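You operate a simulated robot arm through the tools that you are given. There is no shell and no other tool. Be economical: measure what you need, move in short steps, check, and stop when the job is done.

Carry out the task below with a simulated two-armed robot. There is one attempt and no reset: what you move stays moved.

## Task
Grind the nuts coarse into the square tin, then tray the tin.
Fine: tin on the mat, yellow lever set, two turns of the crank; mill held steady with the other hand; grey tray.

Only the result counts: the job must be done as asked and must still hold three seconds after the hand-in. Knocking over, shifting, dropping, spilling or breaking anything else fails it.

## Robot
Two 7-joint arms with two-finger grippers on one trunk, on a base that drives. Base frame: it is fixed to the floor where the robot stands at the start and does not move with it; the origin is under the middle of the robot, x ahead of it, y to its left, z up; the surface under the hand at the start is at about z = 0.8. Units: m, rad, N and s.
The left shoulder is at the start at [0.078, 0.151, 0.988], the right one opposite. With the tool pointing down near the work surface each hand reaches from about 0.3 to 0.8 m from the robot's upright axis, wherever it stands, measured 20 degrees to its own side. Places, roughly: crank of the red mill [0.5, 0.5, 1]; mat under the chute [0.5, 0.4, 0.8]; tray [0.6, 1, 0.8]; yellow lever [0.5, 0.5, 0.8]. Payload 2.54 kg a hand.
The tool frame of a hand sits at the grasp point between the pads (the TCP): z along the fingers, y along the line on which they close. The tips reach 0.03 m beyond it. The gripper opens to 0.116 m. The gripper's body begins 0.095 m behind the TCP.
Orientation is that of the tool frame in the base frame, as [roll, pitch, yaw] about the fixed x, y, z axes, in that order (R = Rz(yaw) Ry(pitch) Rx(roll)). With the fingers straight down and closing along the base's y, the tool's x points along the base's -x, its y along +y and its z along -z.

## Interface
- The arms move only by the tool send_rows. It takes "left_plan", "right_plan" or both (then of equal length, played together; a hand with none holds still); each is a list of rows, each a list of 3 entries, a list of its own where there are three numbers: the closure in counts, from 0 (fully open) to 255 (shut), then the shift along the tool's x, y, z in cm, then the turn, a rotation vector about the tool's x, y, z in rad. In form: [[fingers, [tx, ty, tz], [rx, ry, rz]], ...]. A call has 1 to 20 rows; each row is the pose to reach, as a shift and turn from the pose commanded when the call began, along the tool's axes at that moment. A row lasts 0.2 s, in which the tool goes at most 0.05 m and 0.15 rad; a call with a longer step from one row to the next is refused whole, and so is a gripper value outside its range. Where a pose cannot be reached the arm comes as near as it can. A force on the tool above 50 N (or 10 N above the force at the start of the call, whichever is more), or a blocked arm, ends the call early, and 0.2 s more pass. Each finger travels about 0.072 m/s and halts on what it meets, pressing with about 29 N; the grip force reading is that of the motor and also rises with nothing between the fingers. The clock runs only during rows and for 0.2 s after the last one: add rows that repeat a pose to give the fingers time. It gives the time, the measured TCP pose, the force on the tool (base axes), the opening and the grip force at its end, in the units of the frame above (readings bear some noise), with the torque about the TCP (base axes, N m) and any sound that the robot's microphone picked up.
- Cameras (640 x 400 px; columns grow to the right, rows downward): "scene" is now at [0.1499, 0.0397, 1.1541]; the picture's right is [0.44, -0.90, 0.00], its down [-0.09, -0.04, -0.99] and it looks along [0.89, 0.44, -0.10] (base axes); focal length 214 px, centre (320, 200). "left" rides on the left gripper at [0.069, 0.015, -0.122] in its tool frame; the picture's right is [-0.21, 0.98, 0.00], its down [-0.83, -0.18, -0.53] and it looks along [-0.52, -0.11, 0.85] (tool axes); focal length 251 px, centre (320, 200). "right" rides on the right gripper at [0.069, -0.015, -0.122] in its tool frame; the picture's right is [0.21, 0.98, 0.00], its down [-0.83, 0.18, -0.53] and it looks along [-0.52, 0.11, 0.85] (tool axes); focal length 251 px, centre (320, 200). There is no depth. A picture from a camera that has moved, and an enlarged one, comes with that camera's place and axes in the base frame and with its lens.
- get_image(camera): a new picture of that camera. No time passes.
- raise_lower(by): slides the trunk up (or, below 0, down) by that many m; the arms and the scene camera ride with it, the base frame stays. It gives what a move gives, with no picture.
- steer(legs): drives the robot by 1 to 6 legs, each [ahead, left, turn to the left] in m, m and rad, along the robot's own axes; the way and the turn of a leg run together, so that a leg with both is an arc; at most 1.5 m and 3.142 rad a leg. The arms and the cameras ride along, it lands a little off, and it stops where it bumps. It gives what a move gives.
- head_to(pan, tilt): turns the head with the scene camera to pan (to the left, within 1.396 rad either way) and tilt (down, from -0.506 to 1.204), counted from straight ahead of the robot. It gives what a move gives.
- zoom(camera, box): a new picture of the part [left, top, right, bottom] of that camera's present view, enlarged. No time passes.
- hand_in(): hands the job in; it is judged then, once.

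Work in short steps. Places have to be worked out from the pictures, the camera data and where the tool is seen: move nearer, look again, correct. Check each grasp and each placing, and mend what went wrong. You have 120 turns and 100 pictures in all, those below and enlarged ones among them. Open the grippers and draw the arms clear of the work before you hand the job in, unless the task says otherwise; then end with one line.

The tools are called by a JSON object that holds its "name" and its "arguments". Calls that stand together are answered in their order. send_rows: Moves the arms, as the interface text tells. Its arguments: {"type":"object","properties":{"left_plan":{"type":"array","items":{"type":"array"}},"right_plan":{"type":"array","items":{"type":"array"}}},"required":[]} The other tools are called the same way: raise_lower (by) slides the trunk up or down; steer (legs) drives the base; head_to (pan, tilt) turns the head that bears the scene camera; get_image (camera) takes a picture; zoom (camera, box) takes an enlarged picture of a part of a camera's view; hand_in () hands the job in.

At the start:

```text
time: 0.0
left_eef_pos: [0.3586, 0.4468, 1.1495]
left_orientation: [3.142, 0.0, 3.142]
left_wrist_force: [-0.3, -0.1, -0.8]
left_torque: [-0.04, 0.01, 0.01]
left_gripper_width: 0.116
left_grasp_force: 0.1
right_eef_pos: [0.4075, 0.0035, 1.2317]
right_orientation: [3.139, 0.0, -3.141]
right_wrist_force: [-0.6, 0.7, -0.4]
right_torque: [-0.01, -0.01, 0.0]
right_gripper_width: 0.1162
right_grasp_force: 0.0
trunk travel left (down, up): [-0.225, 0.064]
robot x, y, heading: [-0.0006, 0.0023, 0.001]
head pan, tilt: [0.459, 0.101]
```

scene: 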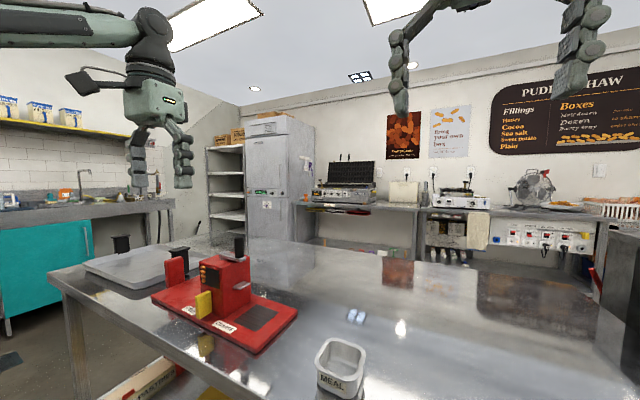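
right: 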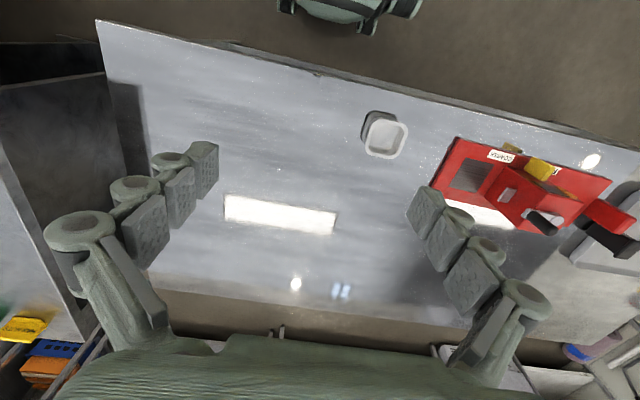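
left: 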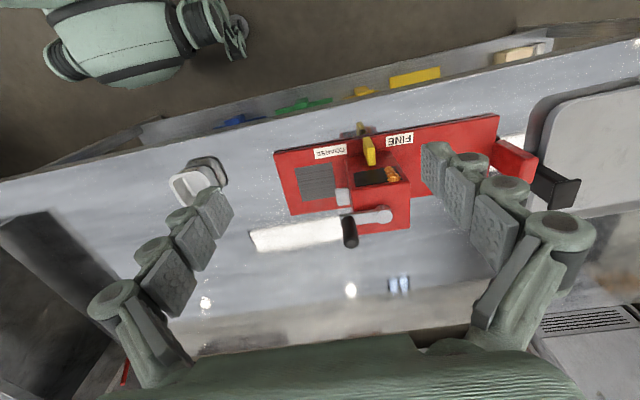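

I see the red mill left-ahead, with a tin near its right. I'll take enlarged views of the mill and tin first.

{"name": "zoom", "arguments": {"camera": "scene", "box": [70, 210, 390, 400]}}

{"name": "zoom", "arguments": {"camera": "left", "box": [150, 90, 600, 280]}}

```text
2.00 times, centred on (230, 305) of scene
camera zoom: at [0.1499, 0.0397, 1.1541], right [0.44, -0.9, 0.0], down [-0.09, -0.04, -0.99], along [0.89, 0.44, -0.1], focal length 429 px, centre (500, -10)
```

zoom: 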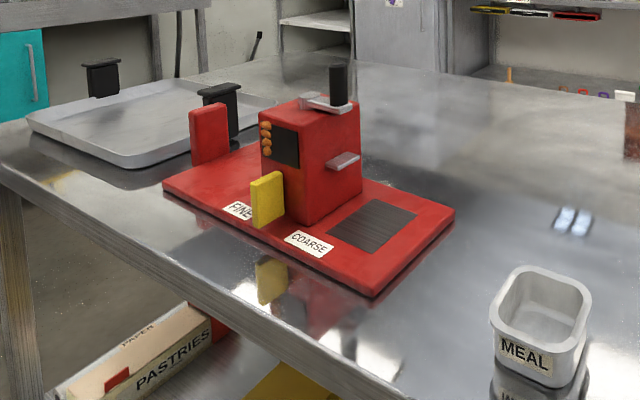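

```text
1.42 times, centred on (375, 185) of left
camera zoom: at [0.2889, 0.461, 1.2696], right [0.21, 0.98, 0.0], down [0.83, -0.18, 0.53], along [0.52, -0.11, -0.85], focal length 358 px, centre (242, 221)
```

zoom: 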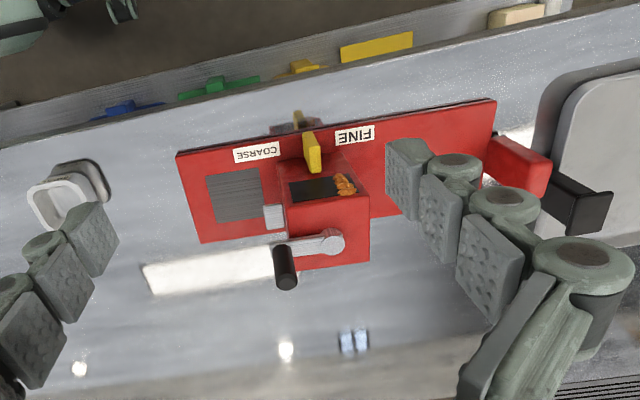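

The lever sits between the FINE and COARSE labels, and the tin (MEAL) sits at about (0.477, 0.16). I'll turn the head down and left to see the mill, the tray and anything else nearby.

{"name": "head_to", "arguments": {"pan": 0.8, "tilt": 0.5}}

{"name": "get_image", "arguments": {"camera": "scene"}}

{"name": "zoom", "arguments": {"camera": "left", "box": [260, 100, 460, 250]}}

```text
time: 0.9
left_eef_pos: [0.3581, 0.4464, 1.1475]
left_orientation: [-3.141, -0.001, -3.141]
left_wrist_force: [-0.3, 0.6, 0.4]
left_torque: [-0.01, 0.02, 0.02]
left_gripper_width: 0.116
left_grasp_force: 0.1
right_eef_pos: [0.407, 0.0037, 1.2326]
right_orientation: [3.14, -0.001, 3.141]
right_wrist_force: [0.0, -0.4, -0.6]
right_torque: [-0.01, 0.03, -0.03]
right_gripper_width: 0.1161
right_grasp_force: 0.0
trunk travel left (down, up): [-0.225, 0.064]
robot x, y, heading: [0.0022, -0.002, -0.001]
head pan, tilt: [0.799, 0.499]
```

```text
94 pictures are left
camera scene: at [0.1308, 0.0642, 1.1172], right [0.72, -0.7, 0.0], down [-0.33, -0.34, -0.88], along [0.61, 0.63, -0.48], focal length 214 px, centre (320, 200)
```

scene: 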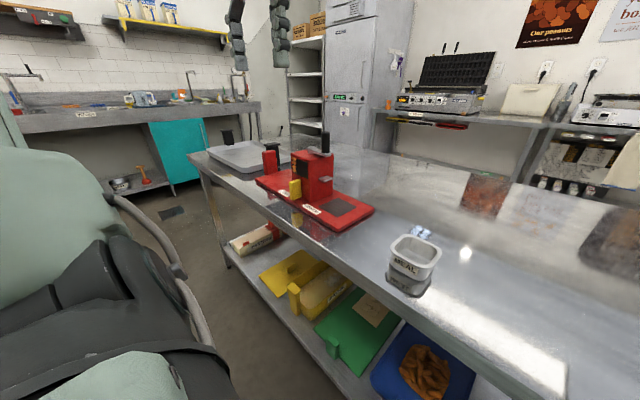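

```text
2.67 times, centred on (360, 175) of left
camera zoom: at [0.2889, 0.4609, 1.2697], right [0.21, 0.98, 0.0], down [0.83, -0.18, 0.53], along [0.52, -0.11, -0.85], focal length 670 px, centre (213, 267)
```

zoom: 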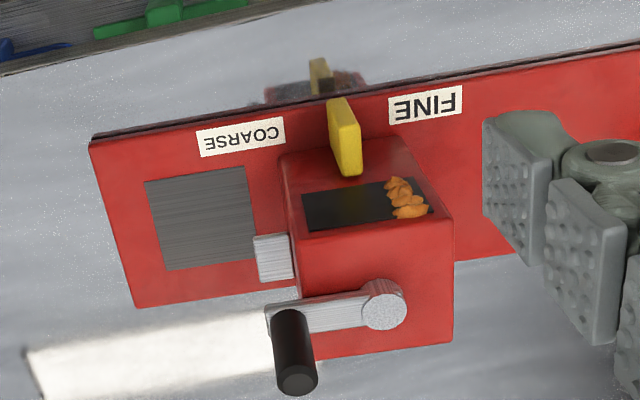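

The nuts are in the mill, and the tray with black handles is beyond it. I'll drive left by 0.4 m so that the right hand can reach the tin, mat and crank, and the left hand can reach the red post.

{"name": "steer", "arguments": {"legs": [[0, 0.4, 0]]}}

{"name": "head_to", "arguments": {"pan": 0.1, "tilt": 0.75}}

{"name": "get_image", "arguments": {"camera": "scene"}}

{"name": "get_image", "arguments": {"camera": "right"}}

{"name": "get_image", "arguments": {"camera": "left"}}

```text
time: 5.3
left_eef_pos: [0.358, 0.8506, 1.1475]
left_orientation: [-3.141, -0.001, 3.14]
left_wrist_force: [-0.4, -0.6, -0.5]
left_torque: [0.0, -0.02, 0.02]
left_gripper_width: 0.116
left_grasp_force: 0.1
right_eef_pos: [0.4076, 0.4099, 1.2313]
right_orientation: [3.141, 0.0, 3.141]
right_wrist_force: [-0.7, -0.2, 0.4]
right_torque: [-0.01, 0.03, -0.04]
right_gripper_width: 0.1161
right_grasp_force: 0.0
trunk travel left (down, up): [-0.225, 0.064]
robot x, y, heading: [0.0022, 0.4045, -0.001]
head pan, tilt: [0.799, 0.499]
```

```text
time: 6.4
left_eef_pos: [0.3587, 0.8517, 1.147]
left_orientation: [3.141, -0.001, 3.141]
left_wrist_force: [-0.2, -0.2, -0.5]
left_torque: [-0.02, -0.01, -0.02]
left_gripper_width: 0.1159
left_grasp_force: 0.1
right_eef_pos: [0.4078, 0.4107, 1.232]
right_orientation: [3.141, 0.0, -3.141]
right_wrist_force: [0.6, 0.2, 0.6]
right_torque: [0.0, 0.0, 0.0]
right_gripper_width: 0.116
right_grasp_force: 0.0
trunk travel left (down, up): [-0.225, 0.064]
robot x, y, heading: [-0.0018, 0.4023, 0.002]
head pan, tilt: [0.099, 0.75]
```

```text
92 pictures are left
camera scene: at [0.1499, 0.4132, 1.0952], right [0.1, -0.99, 0.0], down [-0.68, -0.07, -0.73], along [0.73, 0.07, -0.68], focal length 214 px, centre (320, 200)
```

scene: 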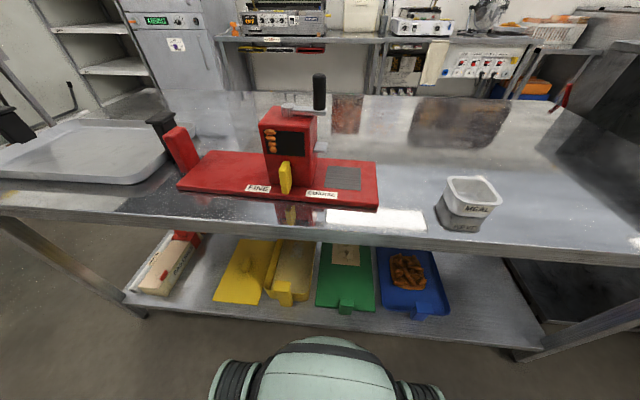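

```text
91 pictures are left
camera right: at [0.3379, 0.394, 1.3535], right [-0.21, 0.98, 0.0], down [0.83, 0.18, 0.53], along [0.52, 0.12, -0.85], focal length 251 px, centre (320, 200)
```

right: 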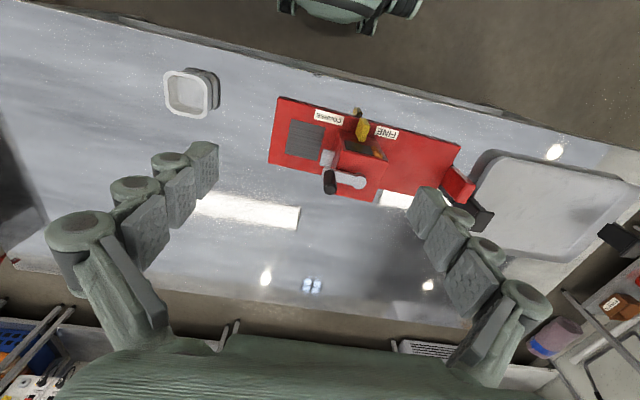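

```text
90 pictures are left
camera left: at [0.2893, 0.8667, 1.2697], right [0.22, 0.98, 0.0], down [0.83, -0.18, 0.53], along [0.52, -0.11, -0.85], focal length 251 px, centre (320, 200)
```

left: 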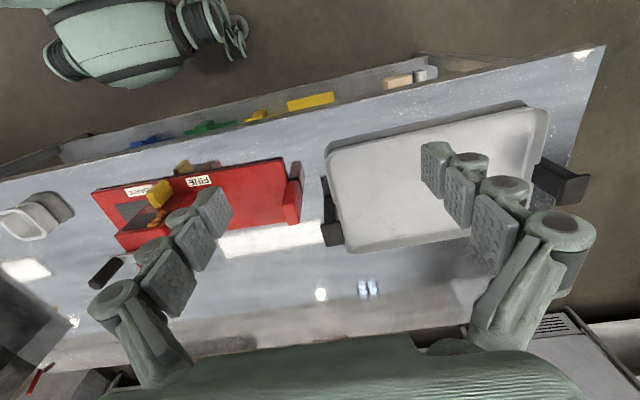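

Good overview. I'll zoom on the mill and the tin for exact geometry.

{"name": "zoom", "arguments": {"camera": "scene", "box": [150, 60, 400, 220]}}

{"name": "zoom", "arguments": {"camera": "right", "box": [250, 80, 490, 230]}}

{"name": "zoom", "arguments": {"camera": "scene", "box": [400, 150, 540, 250]}}

```text
2.50 times, centred on (275, 140) of scene
camera zoom: at [0.1499, 0.4132, 1.0952], right [0.1, -0.99, 0.0], down [-0.68, -0.07, -0.73], along [0.73, 0.07, -0.68], focal length 536 px, centre (432, 350)
```

zoom: 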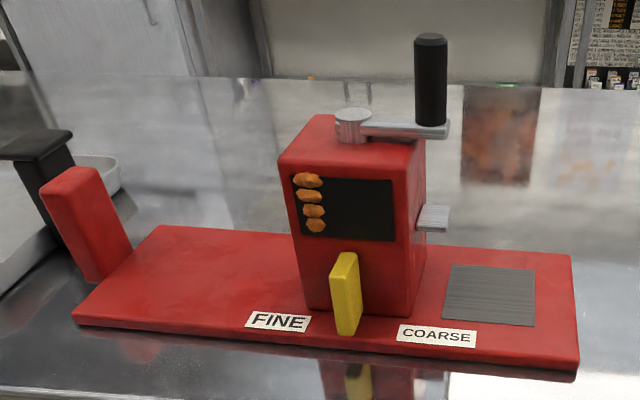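

```text
2.67 times, centred on (370, 155) of right
camera zoom: at [0.3379, 0.394, 1.3535], right [-0.21, 0.98, 0.0], down [0.83, 0.18, 0.53], along [0.52, 0.12, -0.85], focal length 670 px, centre (187, 320)
```

zoom: 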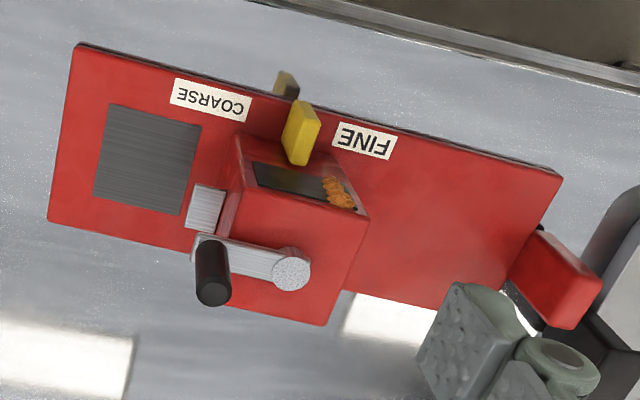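

```text
4.00 times, centred on (470, 200) of scene
camera zoom: at [0.1499, 0.4132, 1.0952], right [0.1, -0.99, 0.0], down [-0.68, -0.07, -0.73], along [0.73, 0.07, -0.68], focal length 858 px, centre (-280, 200)
```

zoom: 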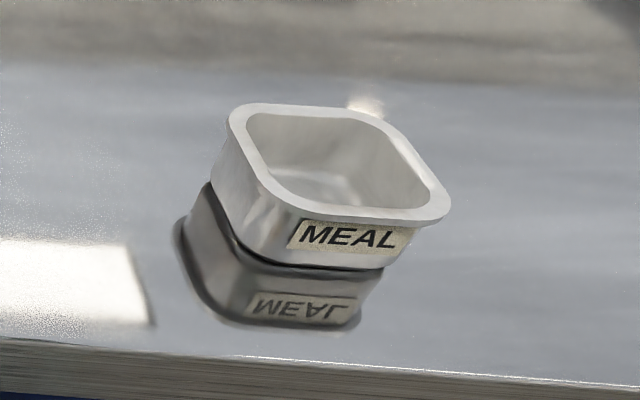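

From the pictures I judge these places:

| Item | Position |
|---|---|
| Tin rim centre | (0.472, 0.167, 0.845), about 7.5 cm square |
| Mat centre | (0.523, 0.401) |
| Crank axis | (0.529, 0.507) |
| Knob | (0.526, 0.452), z 0.96–1.01 |

I'll bring the right hand above the tin, turned so that it closes along x with its camera on the side away from the mill.

{"name": "send_rows", "arguments": {"right_plan": [[0, [-0.58, -2.33, 1.64], [0, 0, -0.1428]], [0, [-1.16, -4.65, 3.27], [0, 0, -0.2856]], [0, [-1.75, -6.98, 4.91], [0, 0, -0.4284]], [0, [-2.33, -9.31, 6.54], [0, 0, -0.5712]], [0, [-2.91, -11.6, 8.18], [0, 0, -0.714]], [0, [-3.49, -13.96, 9.8], [0, 0, -0.8568]], [0, [-4.07, -16.3, 11.45], [0, 0, -0.9996]], [0, [-4.66, -18.6, 13.1], [0, 0, -1.1424]], [0, [-5.24, -20.9, 14.7], [0, 0, -1.2852]], [0, [-5.82, -23.3, 16.4], [0, 0, -1.428]], [0, [-6.4, -25.6, 18.0], [0, 0, -1.571]]]}}

{"name": "get_image", "arguments": {"camera": "right"}}

```text
time: 8.8
left_eef_pos: [0.3591, 0.8523, 1.1468]
left_orientation: [3.141, 0.001, -3.141]
left_wrist_force: [0.3, 0.5, 1.0]
left_torque: [-0.03, 0.03, -0.01]
left_gripper_width: 0.1163
left_grasp_force: 0.0
right_eef_pos: [0.3291, 0.292, 0.9974]
right_orientation: [-3.138, 0.004, -1.578]
right_wrist_force: [-0.7, 0.2, 1.0]
right_torque: [0.0, 0.0, -0.02]
right_gripper_width: 0.1159
right_grasp_force: 0.1
right hand out of reach, approached as far as the arm can: row 7, 8, 9, 10, 11
trunk travel left (down, up): [-0.225, 0.064]
robot x, y, heading: [-0.0018, 0.4075, -0.0]
head pan, tilt: [0.099, 0.75]
```

```text
86 pictures are left
camera right: at [0.3437, 0.2223, 1.1186], right [-0.98, -0.21, 0.0], down [-0.18, 0.83, 0.54], along [-0.11, 0.52, -0.84], focal length 251 px, centre (320, 200)
```

right: 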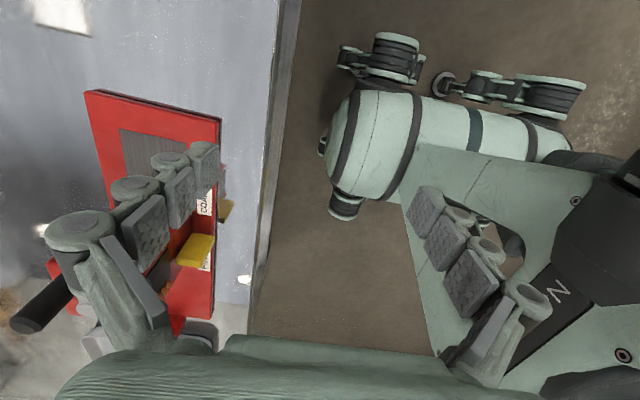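

That yaw isn't reachable for the right arm; the hand stopped short at (0.329, 0.292) without touching anything. I'll lift it and turn it back, and at the same time test the same yaw on the left arm, where it turns inward.

{"name": "send_rows", "arguments": {"right_plan": [[0, [0, 0, -5], [0, 0, 0]], [0, [0, 0, -10], [0, 0, 0.0]], [0, [0, 0, -15], [0, 0, 0.143]], [0, [0, 0, -20], [0, 0, 0.286]], [0, [0, 0, -22], [0, 0, 0.428]], [0, [0, 0, -22], [0, 0, 0.571]], [0, [0, 0, -22], [0, 0, 0.714]], [0, [0, 0, -22], [0, 0, 0.857]], [0, [0, 0, -22], [0, 0, 1.0]], [0, [0, 0, -22], [0, 0, 1.142]], [0, [0, 0, -22], [0, 0, 1.285]], [0, [0, 0, -22], [0, 0, 1.428]], [0, [0, 0, -22], [0, 0, 1.571]]], "left_plan": [[0, [0, 0, -1], [0, 0, 0]], [0, [0, 0, -2], [0, 0, -0.1]], [0, [-0.8, -2.3, -3], [0, 0, -0.243]], [0, [-1.6, -4.5, -4], [0, 0, -0.386]], [0, [-2.4, -7, -5], [0, 0, -0.528]], [0, [-3.2, -9, -5], [0, 0, -0.671]], [0, [-4, -11, -5], [0, 0, -0.814]], [0, [-5, -14, -5], [0, 0, -0.957]], [0, [-6, -17, -5], [0, 0, -1.1]], [0, [-7, -19, -5], [0, 0, -1.242]], [0, [-8, -21, -5], [0, 0, -1.385]], [0, [-8.5, -23, -5], [0, 0, -1.528]], [0, [-9, -25, -5], [0, 0, -1.571]]]}}

```text
time: 11.6
left_eef_pos: [0.4429, 0.6055, 1.1842]
left_orientation: [-3.138, -0.001, -1.57]
left_wrist_force: [0.6, 0.1, 0.3]
left_torque: [-0.02, 0.0, -0.01]
left_gripper_width: 0.1157
left_grasp_force: 0.2
left hand out of reach, approached as far as the arm can: row 12, 13
right_eef_pos: [0.3292, 0.2915, 1.217]
right_orientation: [3.141, -0.001, 3.137]
right_wrist_force: [0.0, 0.1, 0.5]
right_torque: [-0.02, -0.04, -0.01]
right_gripper_width: 0.116
right_grasp_force: 0.1
right hand out of reach, approached as far as the arm can: row 1, 2, 3, 4, 5, 6
trunk travel left (down, up): [-0.225, 0.064]
robot x, y, heading: [-0.0006, 0.4049, 0.004]
head pan, tilt: [0.099, 0.75]
```

The left arm can hold the inward yaw. I'll drive back right so that the left hand can reach both tin and mat from one stand.

{"name": "steer", "arguments": {"legs": [[0, -0.355, 0]]}}

{"name": "send_rows", "arguments": {"right_plan": [[0, [0, -3, 0], [0, 0, 0]], [0, [0, -7, 0], [0, 0, 0]], [0, [0, -11, 0], [0, 0, 0]], [0, [0, -15, 0], [0, 0, 0]], [0, [0, -15, 0], [0, 0, 0]]], "left_plan": [[0, [2, -0.5, 2], [0, 0, 0]], [0, [4, -1, 4], [0, 0, 0]], [0, [6, -1.5, 6], [0, 0, 0]], [0, [8, -2, 8], [0, 0, 0]], [0, [9.5, -2.5, 11], [0, 0, 0]]]}}

{"name": "get_image", "arguments": {"camera": "left"}}

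```text
time: 15.6
left_eef_pos: [0.4418, 0.2511, 1.1852]
left_orientation: [-3.139, -0.002, -1.569]
left_wrist_force: [0.8, -1.1, 0.2]
left_torque: [0.03, 0.02, -0.01]
left_gripper_width: 0.1162
left_grasp_force: 0.0
right_eef_pos: [0.3285, -0.0648, 1.217]
right_orientation: [-3.141, 0.001, 3.14]
right_wrist_force: [0.8, 0.0, -0.1]
right_torque: [0.0, 0.01, 0.01]
right_gripper_width: 0.1161
right_grasp_force: 0.0
trunk travel left (down, up): [-0.225, 0.064]
robot x, y, heading: [0.0014, 0.0501, -0.001]
head pan, tilt: [0.099, 0.75]
```

```text
time: 16.8
left_eef_pos: [0.4627, 0.1632, 1.072]
left_orientation: [-3.141, 0.0, -1.57]
left_wrist_force: [-0.2, -0.3, -0.2]
left_torque: [0.0, 0.04, 0.0]
left_gripper_width: 0.1158
left_grasp_force: 0.1
left hand out of reach, approached as far as the arm can: row 4, 5
right_eef_pos: [0.3567, -0.1806, 1.1763]
right_orientation: [3.141, 0.001, 3.138]
right_wrist_force: [0.2, -0.3, -0.2]
right_torque: [0.03, 0.03, 0.01]
right_gripper_width: 0.116
right_grasp_force: 0.1
right hand out of reach, approached as far as the arm can: row 2, 3, 4, 5
trunk travel left (down, up): [-0.225, 0.064]
robot x, y, heading: [0.001, 0.0498, -0.003]
head pan, tilt: [0.099, 0.75]
```

```text
85 pictures are left
camera left: at [0.4481, 0.0944, 1.1941], right [-0.98, 0.22, 0.0], down [0.18, 0.83, 0.53], along [0.12, 0.52, -0.85], focal length 251 px, centre (320, 200)
```

left: 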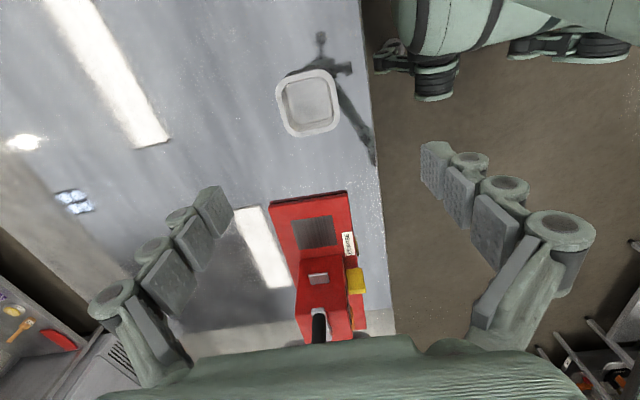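

The tin is at about (0.479, 0.160) with its sides along the axes. I'll lower the left hand to just above it with a slight lean away from the mill, then check.

{"name": "send_rows", "arguments": {"left_plan": [[0, [0.3, -0.3, 3], [0, -0.05, 0]], [0, [0.6, -0.6, 6], [0, -0.1, 0]], [0, [0.9, -0.9, 9], [0, -0.15, 0]], [0, [1.2, -1.2, 12], [0, -0.2, 0]], [0, [1.5, -1.5, 14.2], [0, -0.25, 0]], [0, [1.5, -1.5, 14.2], [0, -0.25, 0]]]}}

{"name": "get_image", "arguments": {"camera": "left"}}

{"name": "get_image", "arguments": {"camera": "scene"}}

```text
time: 18.2
left_eef_pos: [0.4752, 0.1897, 0.9627]
left_orientation: [-3.138, 0.249, -1.57]
left_wrist_force: [-0.6, 0.2, 0.4]
left_torque: [0.01, 0.0, -0.01]
left_gripper_width: 0.1161
left_grasp_force: 0.0
left hand out of reach, approached as far as the arm can: row 2, 3, 4, 5, 6
right_eef_pos: [0.3562, -0.182, 1.177]
right_orientation: [3.14, 0.002, 3.139]
right_wrist_force: [0.0, 0.7, 0.4]
right_torque: [-0.01, -0.03, 0.0]
right_gripper_width: 0.1161
right_grasp_force: 0.0
trunk travel left (down, up): [-0.225, 0.064]
robot x, y, heading: [-0.0026, 0.0468, -0.002]
head pan, tilt: [0.099, 0.75]
```

```text
84 pictures are left
camera left: at [0.461, 0.0918, 1.0644], right [-0.98, 0.21, 0.05], down [0.18, 0.67, 0.72], along [0.12, 0.71, -0.69], focal length 251 px, centre (320, 200)
```

left: 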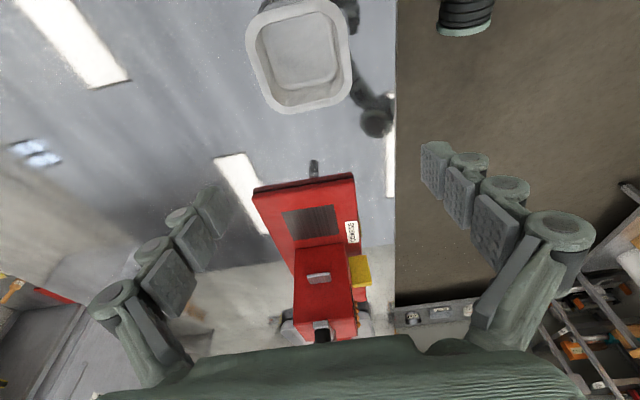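

```text
83 pictures are left
camera scene: at [0.1495, 0.0571, 1.0952], right [0.1, -1.0, 0.0], down [-0.68, -0.07, -0.73], along [0.73, 0.07, -0.68], focal length 214 px, centre (320, 200)
```

scene: 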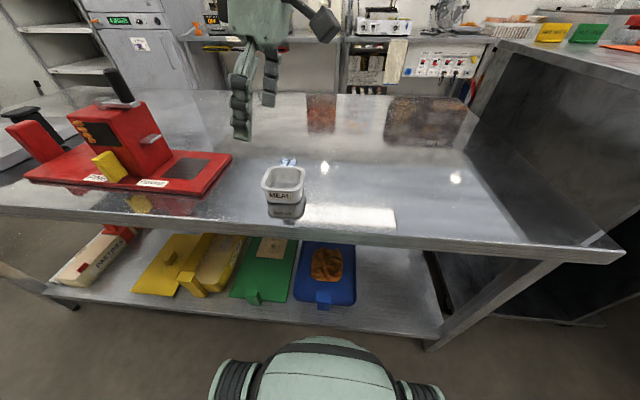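

The reach falls short inward, because the hand is too close to the robot's midline. I'll raise the hand slightly and drive right 0.13 m to give the left arm more room.

{"name": "steer", "arguments": {"legs": [[0, -0.13, 0]]}}

{"name": "send_rows", "arguments": {"left_plan": [[0, [-4, 0, 1], [0, 0, 0]], [0, [-8, 0, 1], [0, 0, 0]], [0, [-8, 0, 1], [0, 0, 0]]]}}

```text
time: 20.1
left_eef_pos: [0.4766, 0.0582, 0.9646]
left_orientation: [-3.139, 0.248, -1.569]
left_wrist_force: [0.6, 0.0, 0.7]
left_torque: [-0.03, -0.04, -0.03]
left_gripper_width: 0.1157
left_grasp_force: 0.0
right_eef_pos: [0.3565, -0.3113, 1.1768]
right_orientation: [3.141, 0.002, -3.141]
right_wrist_force: [-0.1, 0.0, 0.1]
right_torque: [0.02, -0.01, -0.01]
right_gripper_width: 0.116
right_grasp_force: 0.0
trunk travel left (down, up): [-0.225, 0.064]
robot x, y, heading: [-0.0016, -0.0788, 0.001]
head pan, tilt: [0.099, 0.75]
```

```text
time: 20.9
left_eef_pos: [0.4761, 0.1405, 0.9741]
left_orientation: [-3.138, 0.245, -1.57]
left_wrist_force: [-1.1, -0.3, 0.0]
left_torque: [0.05, 0.03, 0.01]
left_gripper_width: 0.116
left_grasp_force: 0.0
right_eef_pos: [0.3573, -0.3115, 1.1758]
right_orientation: [3.138, 0.002, 3.141]
right_wrist_force: [1.3, 0.5, -0.8]
right_torque: [0.0, -0.01, 0.02]
right_gripper_width: 0.116
right_grasp_force: 0.0
trunk travel left (down, up): [-0.225, 0.064]
robot x, y, heading: [-0.0015, -0.0799, 0.001]
head pan, tilt: [0.099, 0.75]
```

That pose is reachable. I'll descend to z 0.90 over the tin and look.

{"name": "send_rows", "arguments": {"left_plan": [[0, [0.6, -0.1, 3.5], [0, 0, 0]], [0, [1.0, -0.3, 7.4], [0, 0, 0]], [0, [1.0, -0.3, 7.4], [0, 0, 0]]]}}

{"name": "get_image", "arguments": {"camera": "left"}}

{"name": "zoom", "arguments": {"camera": "scene", "box": [100, 40, 340, 220]}}

```text
time: 21.7
left_eef_pos: [0.4791, 0.1504, 0.8999]
left_orientation: [-3.138, 0.247, -1.571]
left_wrist_force: [0.1, 0.1, 0.4]
left_torque: [0.04, 0.02, -0.01]
left_gripper_width: 0.1161
left_grasp_force: 0.0
right_eef_pos: [0.3547, -0.3111, 1.1769]
right_orientation: [3.14, 0.002, -3.141]
right_wrist_force: [0.3, -0.2, -0.5]
right_torque: [0.01, -0.01, 0.02]
right_gripper_width: 0.1157
right_grasp_force: 0.0
trunk travel left (down, up): [-0.225, 0.064]
robot x, y, heading: [0.0, -0.0802, -0.001]
head pan, tilt: [0.099, 0.75]
```

```text
82 pictures are left
camera left: at [0.4643, 0.0525, 0.9999], right [-0.98, 0.21, 0.05], down [0.18, 0.67, 0.72], along [0.12, 0.71, -0.69], focal length 251 px, centre (320, 200)
```

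left: 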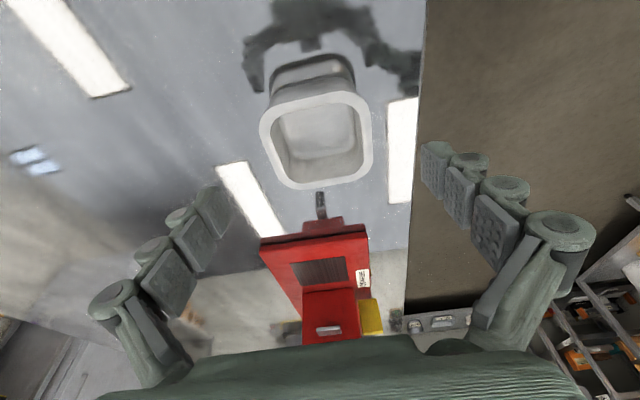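

```text
2.22 times, centred on (220, 130) of scene
camera zoom: at [0.1495, -0.072, 1.0952], right [0.1, -1.0, 0.0], down [-0.68, -0.07, -0.73], along [0.73, 0.07, -0.68], focal length 477 px, centre (542, 356)
```

zoom: 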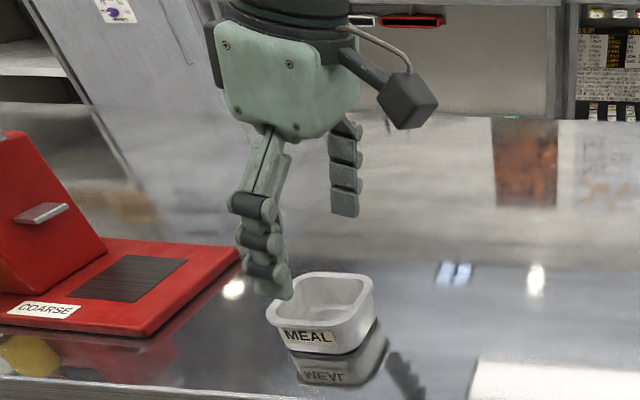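

The fingers line up with the tin: the near fingertip is at y ≈ 0.158 and the tin centre at y ≈ 0.153. I'll descend and close.

{"name": "send_rows", "arguments": {"left_plan": [[0, [0.8, 0, 2.8], [0, 0, 0]], [0, [1.6, 0, 5.5], [0, 0, 0]], [0, [1.6, 0, 5.5], [0, 0, 0]], [60, [1.6, 0, 5.5], [0, 0, 0]], [90, [1.6, 0, 5.5], [0, 0, 0]], [130, [1.6, 0, 5.5], [0, 0, 0]], [140, [1.6, 0, 5.5], [0, 0, 0]], [140, [1.6, 0, 5.5], [0, 0, 0]]]}}

{"name": "get_image", "arguments": {"camera": "left"}}

{"name": "zoom", "arguments": {"camera": "scene", "box": [100, 40, 340, 220]}}

```text
time: 23.5
left_eef_pos: [0.4785, 0.1467, 0.8419]
left_orientation: [-3.14, 0.249, -1.572]
left_wrist_force: [0.7, -0.3, 1.1]
left_torque: [0.04, 0.03, 0.02]
left_gripper_width: 0.0708
left_grasp_force: 29.2
right_eef_pos: [0.3554, -0.3109, 1.1777]
right_orientation: [3.141, 0.002, 3.141]
right_wrist_force: [-0.1, 0.0, 0.2]
right_torque: [0.02, 0.01, -0.03]
right_gripper_width: 0.1158
right_grasp_force: 0.1
trunk travel left (down, up): [-0.225, 0.064]
robot x, y, heading: [-0.0031, -0.0775, -0.003]
head pan, tilt: [0.099, 0.75]
```

```text
80 pictures are left
camera left: at [0.4645, 0.0495, 0.9429], right [-0.98, 0.21, 0.05], down [0.18, 0.67, 0.72], along [0.12, 0.71, -0.69], focal length 251 px, centre (320, 200)
```

left: 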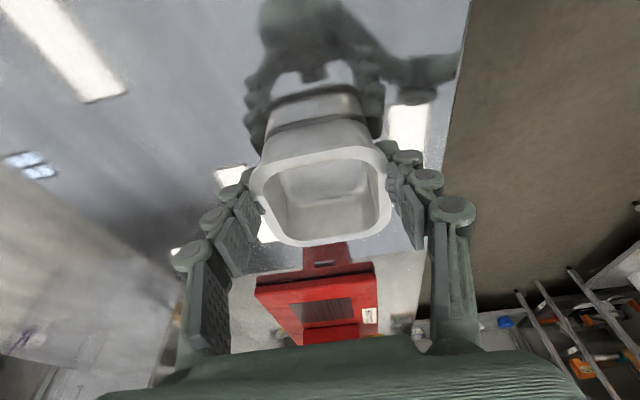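

```text
2.22 times, centred on (220, 130) of scene
camera zoom: at [0.1495, -0.072, 1.0952], right [0.1, -1.0, 0.0], down [-0.68, -0.07, -0.73], along [0.73, 0.07, -0.68], focal length 477 px, centre (542, 356)
```

zoom: 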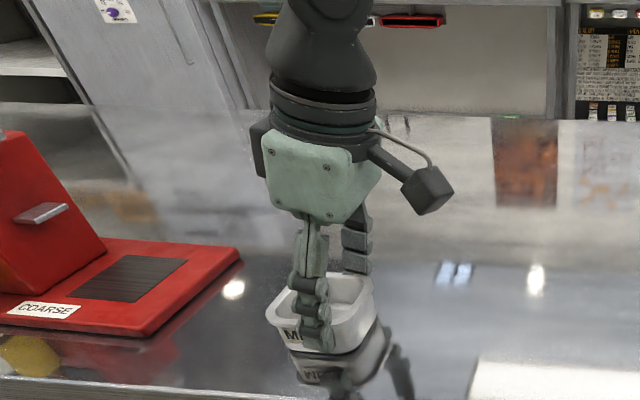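

The tin is gripped (opening 0.071, just under the rim). I'll lift it, check the load, and move it level toward the mat side, staying clear of the chute.

{"name": "send_rows", "arguments": {"left_plan": [[140, [-0.5, 0, -1.9], [0, 0, 0]], [140, [-1.0, 0, -3.9], [0, 0, 0]], [140, [-1.5, 0, -5.8], [0, 0, 0]], [140, [-1.98, 0, -7.75], [0, 0, 0]], [140, [-4.2, -0.55, -7.2], [0, 0, 0]], [140, [-6.4, -1.1, -6.6], [0, 0, 0]], [140, [-8.6, -1.65, -6.1], [0, 0, 0]], [140, [-10.8, -2.2, -5.5], [0, 0, 0]], [140, [-13.0, -2.8, -4.9], [0, 0, 0]], [140, [-15.3, -3.4, -4.3], [0, 0, 0]], [140, [-17.5, -3.9, -3.8], [0, 0, 0]], [140, [-19.7, -4.45, -3.23], [0, 0, 0]], [140, [-19.7, -4.45, -3.23], [0, 0, 0]]]}}

{"name": "head_to", "arguments": {"pan": 0.6, "tilt": 0.5}}

{"name": "get_image", "arguments": {"camera": "left"}}

{"name": "get_image", "arguments": {"camera": "scene"}}

```text
time: 26.3
left_eef_pos: [0.5244, 0.3306, 0.9225]
left_orientation: [-3.139, 0.248, -1.57]
left_wrist_force: [0.7, -0.4, -0.8]
left_torque: [0.01, 0.02, 0.01]
left_gripper_width: 0.071
left_grasp_force: 28.9
right_eef_pos: [0.356, -0.3101, 1.1774]
right_orientation: [3.14, 0.0, 3.141]
right_wrist_force: [0.0, 0.0, -0.4]
right_torque: [0.02, 0.0, 0.02]
right_gripper_width: 0.1162
right_grasp_force: 0.1
trunk travel left (down, up): [-0.225, 0.064]
robot x, y, heading: [-0.0006, -0.079, -0.002]
head pan, tilt: [0.099, 0.75]
```

```text
time: 27.2
left_eef_pos: [0.5244, 0.3297, 0.9223]
left_orientation: [-3.138, 0.245, -1.571]
left_wrist_force: [-0.2, -0.3, -0.9]
left_torque: [-0.01, -0.03, -0.02]
left_gripper_width: 0.0709
left_grasp_force: 29.0
right_eef_pos: [0.3561, -0.3109, 1.176]
right_orientation: [3.14, 0.001, -3.14]
right_wrist_force: [-0.2, 0.2, -0.2]
right_torque: [-0.03, -0.05, 0.0]
right_gripper_width: 0.1161
right_grasp_force: 0.0
trunk travel left (down, up): [-0.225, 0.064]
robot x, y, heading: [-0.004, -0.0782, -0.002]
head pan, tilt: [0.6, 0.499]
```

```text
78 pictures are left
camera left: at [0.5087, 0.233, 1.0231], right [-0.98, 0.21, 0.05], down [0.18, 0.67, 0.72], along [0.12, 0.71, -0.69], focal length 251 px, centre (320, 200)
```

left: 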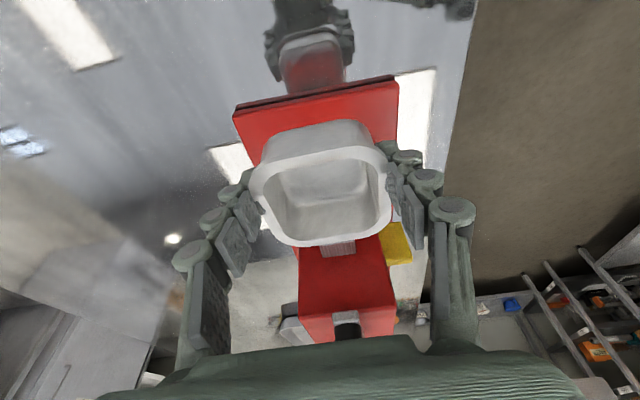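

```text
77 pictures are left
camera scene: at [0.1423, -0.0288, 1.1171], right [0.56, -0.83, 0.0], down [-0.4, -0.27, -0.88], along [0.72, 0.49, -0.48], focal length 214 px, centre (320, 200)
```

scene: 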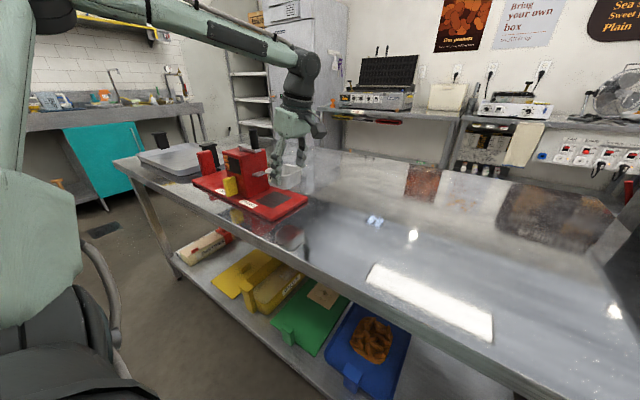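

The tin is held level. I'll lower it to about 1 cm above the plate at y ≈ 0.355, still short of the chute, and look.

{"name": "send_rows", "arguments": {"left_plan": [[140, [-0.35, 0, 2.0], [0, 0, 0]], [140, [-0.7, 0, 4.0], [0, 0, 0]], [140, [-1.06, 0, 5.95], [0, 0, 0]], [140, [-1.06, 0, 5.95], [0, 0, 0]]]}}

{"name": "get_image", "arguments": {"camera": "left"}}

{"name": "zoom", "arguments": {"camera": "scene", "box": [180, 90, 340, 240]}}

```text
time: 28.2
left_eef_pos: [0.5241, 0.3541, 0.8663]
left_orientation: [-3.139, 0.248, -1.572]
left_wrist_force: [-0.6, -0.5, -0.6]
left_torque: [-0.01, 0.04, 0.02]
left_gripper_width: 0.071
left_grasp_force: 29.3
right_eef_pos: [0.3561, -0.3114, 1.1765]
right_orientation: [3.14, 0.001, -3.141]
right_wrist_force: [1.1, 0.1, -0.1]
right_torque: [0.02, 0.03, 0.03]
right_gripper_width: 0.1161
right_grasp_force: 0.0
trunk travel left (down, up): [-0.225, 0.064]
robot x, y, heading: [-0.0005, -0.0826, 0.002]
head pan, tilt: [0.6, 0.499]
```

```text
76 pictures are left
camera left: at [0.5091, 0.2573, 0.968], right [-0.98, 0.21, 0.05], down [0.18, 0.67, 0.72], along [0.12, 0.71, -0.69], focal length 251 px, centre (320, 200)
```

left: 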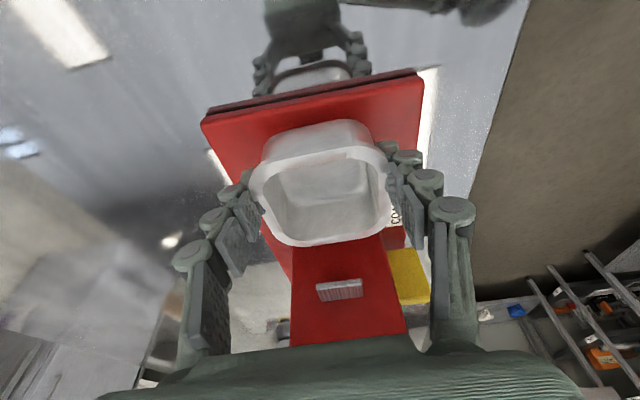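

```text
2.67 times, centred on (260, 165) of scene
camera zoom: at [0.1422, -0.0289, 1.1172], right [0.56, -0.83, 0.0], down [-0.4, -0.27, -0.88], along [0.72, 0.5, -0.48], focal length 572 px, centre (480, 293)
```

zoom: 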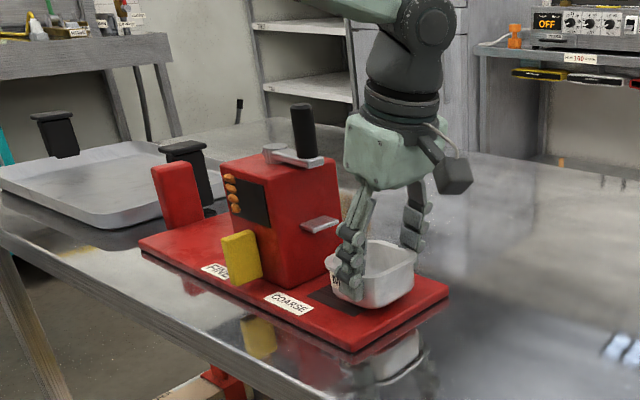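

The chute sits at about z 0.885, above the tin's rim at 0.872. I'll slide the tin in over the mat and lower it slowly, watching the force.

{"name": "send_rows", "arguments": {"left_plan": [[140, [-1.3, 0, 0.4], [0, 0, 0]], [140, [-2.6, 0, 0.8], [0, 0, 0]], [140, [-3.96, 0, 1.21], [0, 0, 0]], [140, [-3.86, 0, 1.6], [0, 0, 0]], [140, [-3.81, 0, 1.8], [0, 0, 0]], [140, [-3.81, 0, 1.8], [0, 0, 0]]]}}

{"name": "get_image", "arguments": {"camera": "left"}}

{"name": "zoom", "arguments": {"camera": "scene", "box": [200, 110, 330, 230]}}

```text
time: 29.6
left_eef_pos: [0.5241, 0.3958, 0.8583]
left_orientation: [-3.137, 0.247, -1.571]
left_wrist_force: [0.3, -0.7, -0.6]
left_torque: [-0.01, 0.01, 0.02]
left_gripper_width: 0.0709
left_grasp_force: 29.4
right_eef_pos: [0.356, -0.3112, 1.178]
right_orientation: [3.14, 0.0, 3.141]
right_wrist_force: [0.2, 0.6, 0.4]
right_torque: [0.01, -0.02, 0.03]
right_gripper_width: 0.1161
right_grasp_force: 0.1
trunk travel left (down, up): [-0.225, 0.064]
robot x, y, heading: [0.002, -0.0813, -0.001]
head pan, tilt: [0.6, 0.499]
```

```text
74 pictures are left
camera left: at [0.5085, 0.2987, 0.9599], right [-0.98, 0.21, 0.05], down [0.18, 0.67, 0.72], along [0.12, 0.71, -0.69], focal length 251 px, centre (320, 200)
```

left: 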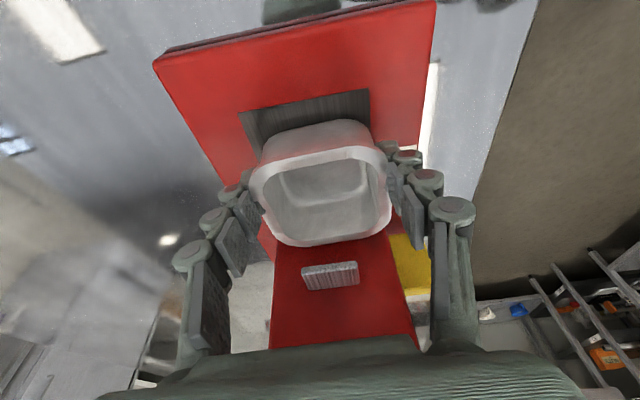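

```text
3.33 times, centred on (265, 170) of scene
camera zoom: at [0.1422, -0.0288, 1.1172], right [0.56, -0.83, 0.0], down [-0.4, -0.27, -0.88], along [0.72, 0.5, -0.48], focal length 715 px, centre (503, 300)
```

zoom: 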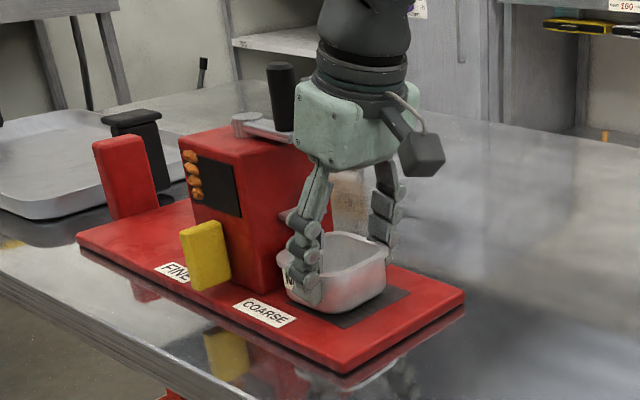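

The tin is over the mat, centred at about (0.524, 0.402). I'll lower the last few millimetres.

{"name": "send_rows", "arguments": {"left_plan": [[140, [0.05, 0, 0.2], [0, 0, 0]], [140, [0.09, 0, 0.35], [0, 0, 0]], [140, [0.12, 0, 0.48], [0, 0, 0]], [140, [0.12, 0, 0.48], [0, 0, 0]]]}}

{"name": "zoom", "arguments": {"camera": "scene", "box": [240, 150, 320, 210]}}

```text
time: 30.6
left_eef_pos: [0.5247, 0.3961, 0.8563]
left_orientation: [-3.136, 0.249, -1.569]
left_wrist_force: [-1.1, 2.0, 11.7]
left_torque: [0.04, 0.47, -0.02]
left_gripper_width: 0.071
left_grasp_force: 29.1
right_eef_pos: [0.3544, -0.3118, 1.1772]
right_orientation: [3.139, 0.0, 3.141]
right_wrist_force: [-1.1, -0.1, 0.8]
right_torque: [-0.01, -0.01, 0.02]
right_gripper_width: 0.1158
right_grasp_force: 0.1
trunk travel left (down, up): [-0.225, 0.064]
robot x, y, heading: [-0.0006, -0.0814, 0.003]
head pan, tilt: [0.6, 0.499]
```

```text
6.67 times, centred on (280, 180) of scene
camera zoom: at [0.1413, -0.0294, 1.1175], right [0.56, -0.83, 0.0], down [-0.39, -0.27, -0.88], along [0.73, 0.5, -0.48], focal length 1430 px, centre (587, 333)
```

zoom: 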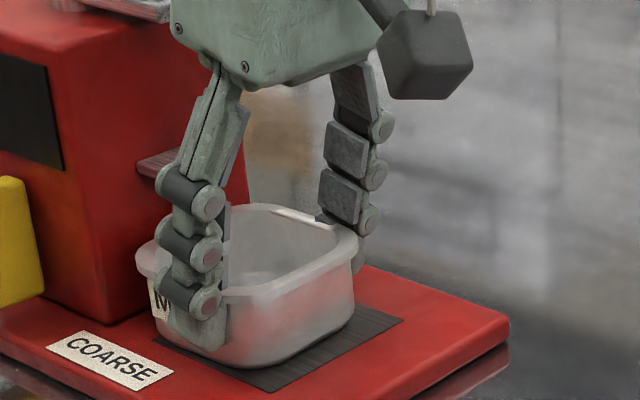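

Contact felt at 12 N, so the tin sits on the mat. I'll ease off, open, and withdraw along the tool axis away from the mill.

{"name": "send_rows", "arguments": {"left_plan": [[140, [-0.05, 0, -0.2], [0, 0, 0]], [60, [-0.05, 0, -0.2], [0, 0, 0]], [30, [-0.05, 0, -0.2], [0, 0, 0]], [30, [-0.05, 0, -0.2], [0, 0, 0]], [30, [-0.05, 0, -3], [0, 0, 0]], [20, [-0.05, 0, -7], [0, 0, 0]], [0, [-0.05, 0, -11], [0, 0, 0]], [0, [-0.05, 0, -11], [0, 0, 0]]]}}

{"name": "zoom", "arguments": {"camera": "scene", "box": [200, 110, 330, 230]}}

{"name": "get_image", "arguments": {"camera": "left"}}

```text
time: 32.4
left_eef_pos: [0.5249, 0.3695, 0.9601]
left_orientation: [-3.14, 0.248, -1.571]
left_wrist_force: [-0.4, -0.1, -0.8]
left_torque: [-0.02, 0.0, -0.01]
left_gripper_width: 0.1158
left_grasp_force: 0.0
right_eef_pos: [0.3562, -0.3115, 1.1764]
right_orientation: [3.139, 0.001, 3.141]
right_wrist_force: [-0.2, 0.5, -0.5]
right_torque: [-0.02, -0.03, 0.02]
right_gripper_width: 0.1162
right_grasp_force: 0.1
trunk travel left (down, up): [-0.225, 0.064]
robot x, y, heading: [-0.001, -0.0787, 0.001]
head pan, tilt: [0.6, 0.499]
```

```text
3.33 times, centred on (265, 170) of scene
camera zoom: at [0.1422, -0.0287, 1.1171], right [0.56, -0.83, 0.0], down [-0.4, -0.27, -0.88], along [0.72, 0.5, -0.48], focal length 715 px, centre (503, 300)
```

zoom: 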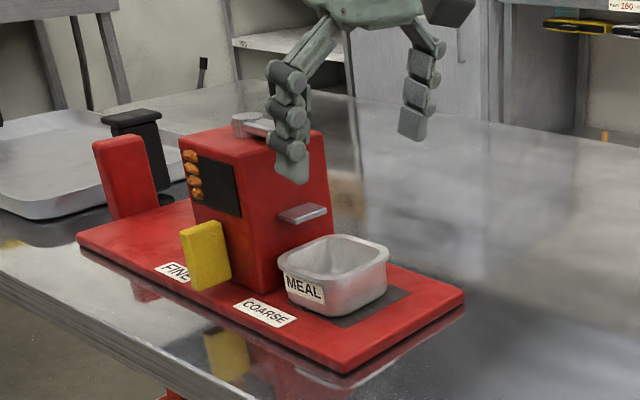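

```text
70 pictures are left
camera left: at [0.509, 0.2717, 1.0608], right [-0.98, 0.21, 0.05], down [0.18, 0.67, 0.72], along [0.12, 0.71, -0.69], focal length 251 px, centre (320, 200)
```

left: 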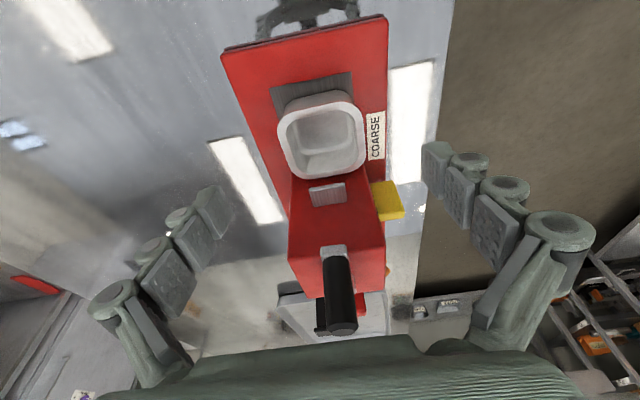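

The tin stands on the mat under the chute. Next I'll raise the left hand well clear of the mill, remove the lean, and drive left to about y = 0.5. From there the left hand can hold the red post and the right can work the lever and crank.

{"name": "send_rows", "arguments": {"left_plan": [[0, [-1, 1, -4], [0, 0, 0]], [0, [-2, 2, -8], [0, 0, 0]], [0, [-3, 4, -12], [0, 0.05, 0]], [0, [-3.5, 6, -15], [0, 0.1, 0]], [0, [0, 7, -17], [0, 0.15, 0]], [0, [4, 7, -18], [0, 0.2, 0]], [0, [8, 7, -19], [0, 0.25, 0]], [0, [12, 7, -20], [0, 0.25, 0]], [0, [15.4, 7, -20.4], [0, 0.25, 0]]]}}

```text
time: 34.4
left_eef_pos: [0.4539, 0.1697, 1.1206]
left_orientation: [-3.138, -0.003, -1.569]
left_wrist_force: [0.2, -0.3, 0.2]
left_torque: [-0.02, -0.01, -0.04]
left_gripper_width: 0.116
left_grasp_force: 0.0
right_eef_pos: [0.3551, -0.3118, 1.1767]
right_orientation: [3.139, 0.0, 3.141]
right_wrist_force: [0.4, 0.0, 0.3]
right_torque: [-0.01, 0.03, -0.01]
right_gripper_width: 0.1158
right_grasp_force: 0.0
trunk travel left (down, up): [-0.225, 0.064]
robot x, y, heading: [0.0021, -0.0768, 0.002]
head pan, tilt: [0.6, 0.499]
```

The hands are clear. I'll drive left 0.58 m.

{"name": "steer", "arguments": {"legs": [[0, 0.58, 0]]}}

{"name": "head_to", "arguments": {"pan": 0.2, "tilt": 0.7}}

{"name": "get_image", "arguments": {"camera": "left"}}

{"name": "zoom", "arguments": {"camera": "scene", "box": [120, 50, 440, 250]}}

```text
time: 40.5
left_eef_pos: [0.4531, 0.7533, 1.1206]
left_orientation: [-3.138, -0.002, -1.57]
left_wrist_force: [0.1, -0.1, 0.6]
left_torque: [0.0, 0.01, -0.06]
left_gripper_width: 0.1159
left_grasp_force: 0.1
right_eef_pos: [0.3557, 0.2721, 1.1769]
right_orientation: [3.141, 0.0, -3.141]
right_wrist_force: [0.4, 0.1, -0.2]
right_torque: [0.0, -0.02, 0.05]
right_gripper_width: 0.1161
right_grasp_force: 0.0
trunk travel left (down, up): [-0.225, 0.064]
robot x, y, heading: [-0.0003, 0.502, 0.001]
head pan, tilt: [0.6, 0.499]
```

```text
time: 41.4
left_eef_pos: [0.4534, 0.7533, 1.1203]
left_orientation: [-3.138, -0.005, -1.568]
left_wrist_force: [0.3, 0.6, -0.1]
left_torque: [-0.01, -0.04, 0.0]
left_gripper_width: 0.116
left_grasp_force: 0.0
right_eef_pos: [0.3555, 0.2725, 1.1767]
right_orientation: [3.141, 0.002, 3.14]
right_wrist_force: [-0.4, -0.3, -0.1]
right_torque: [0.0, 0.01, 0.05]
right_gripper_width: 0.1158
right_grasp_force: 0.1
trunk travel left (down, up): [-0.225, 0.064]
robot x, y, heading: [-0.0017, 0.505, -0.004]
head pan, tilt: [0.201, 0.7]
```

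```text
69 pictures are left
camera left: at [0.4381, 0.6843, 1.242], right [-0.98, 0.21, 0.0], down [0.18, 0.83, 0.53], along [0.12, 0.52, -0.85], focal length 251 px, centre (320, 200)
```

left: 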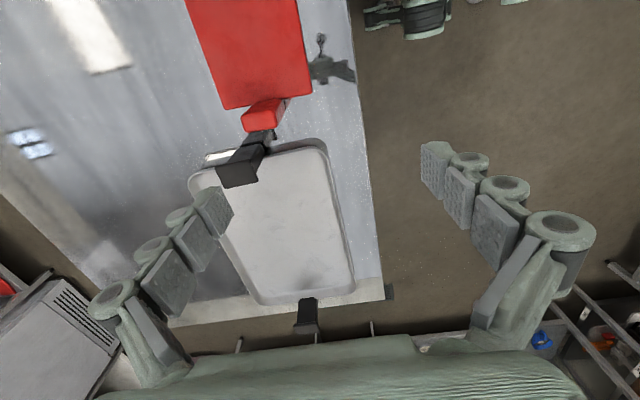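

```text
2.00 times, centred on (280, 150) of scene
camera zoom: at [0.1502, 0.5201, 1.0995], right [0.2, -0.98, 0.0], down [-0.63, -0.13, -0.77], along [0.75, 0.15, -0.64], focal length 429 px, centre (400, 300)
```

zoom: 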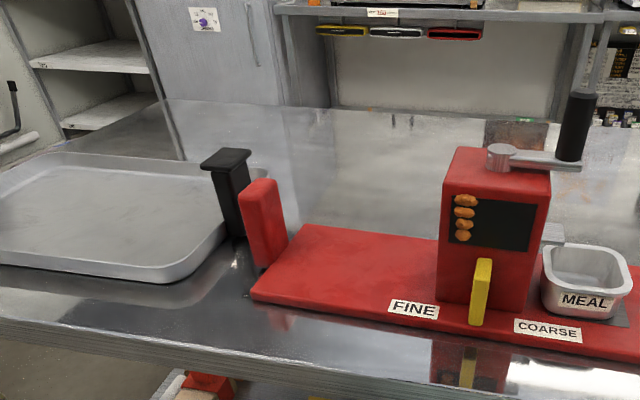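

The red post stands at the plate's +y end, with the tray's black T-handle just behind it. I'll zoom in on it with the left camera before descending.

{"name": "zoom", "arguments": {"camera": "left", "box": [190, 70, 330, 200]}}

```text
3.08 times, centred on (260, 135) of left
camera zoom: at [0.4381, 0.6843, 1.242], right [-0.98, 0.21, 0.0], down [0.18, 0.83, 0.53], along [0.12, 0.52, -0.85], focal length 774 px, centre (505, 400)
```

zoom: 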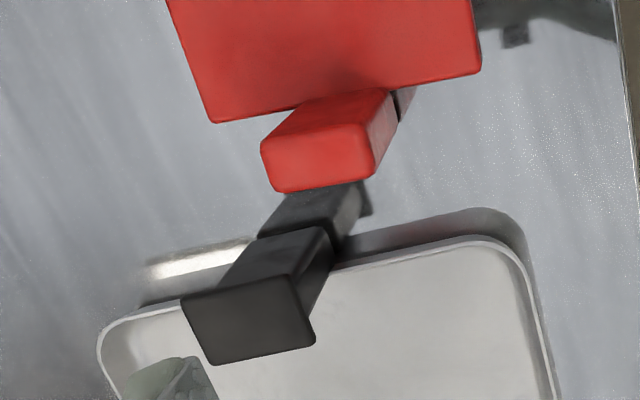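

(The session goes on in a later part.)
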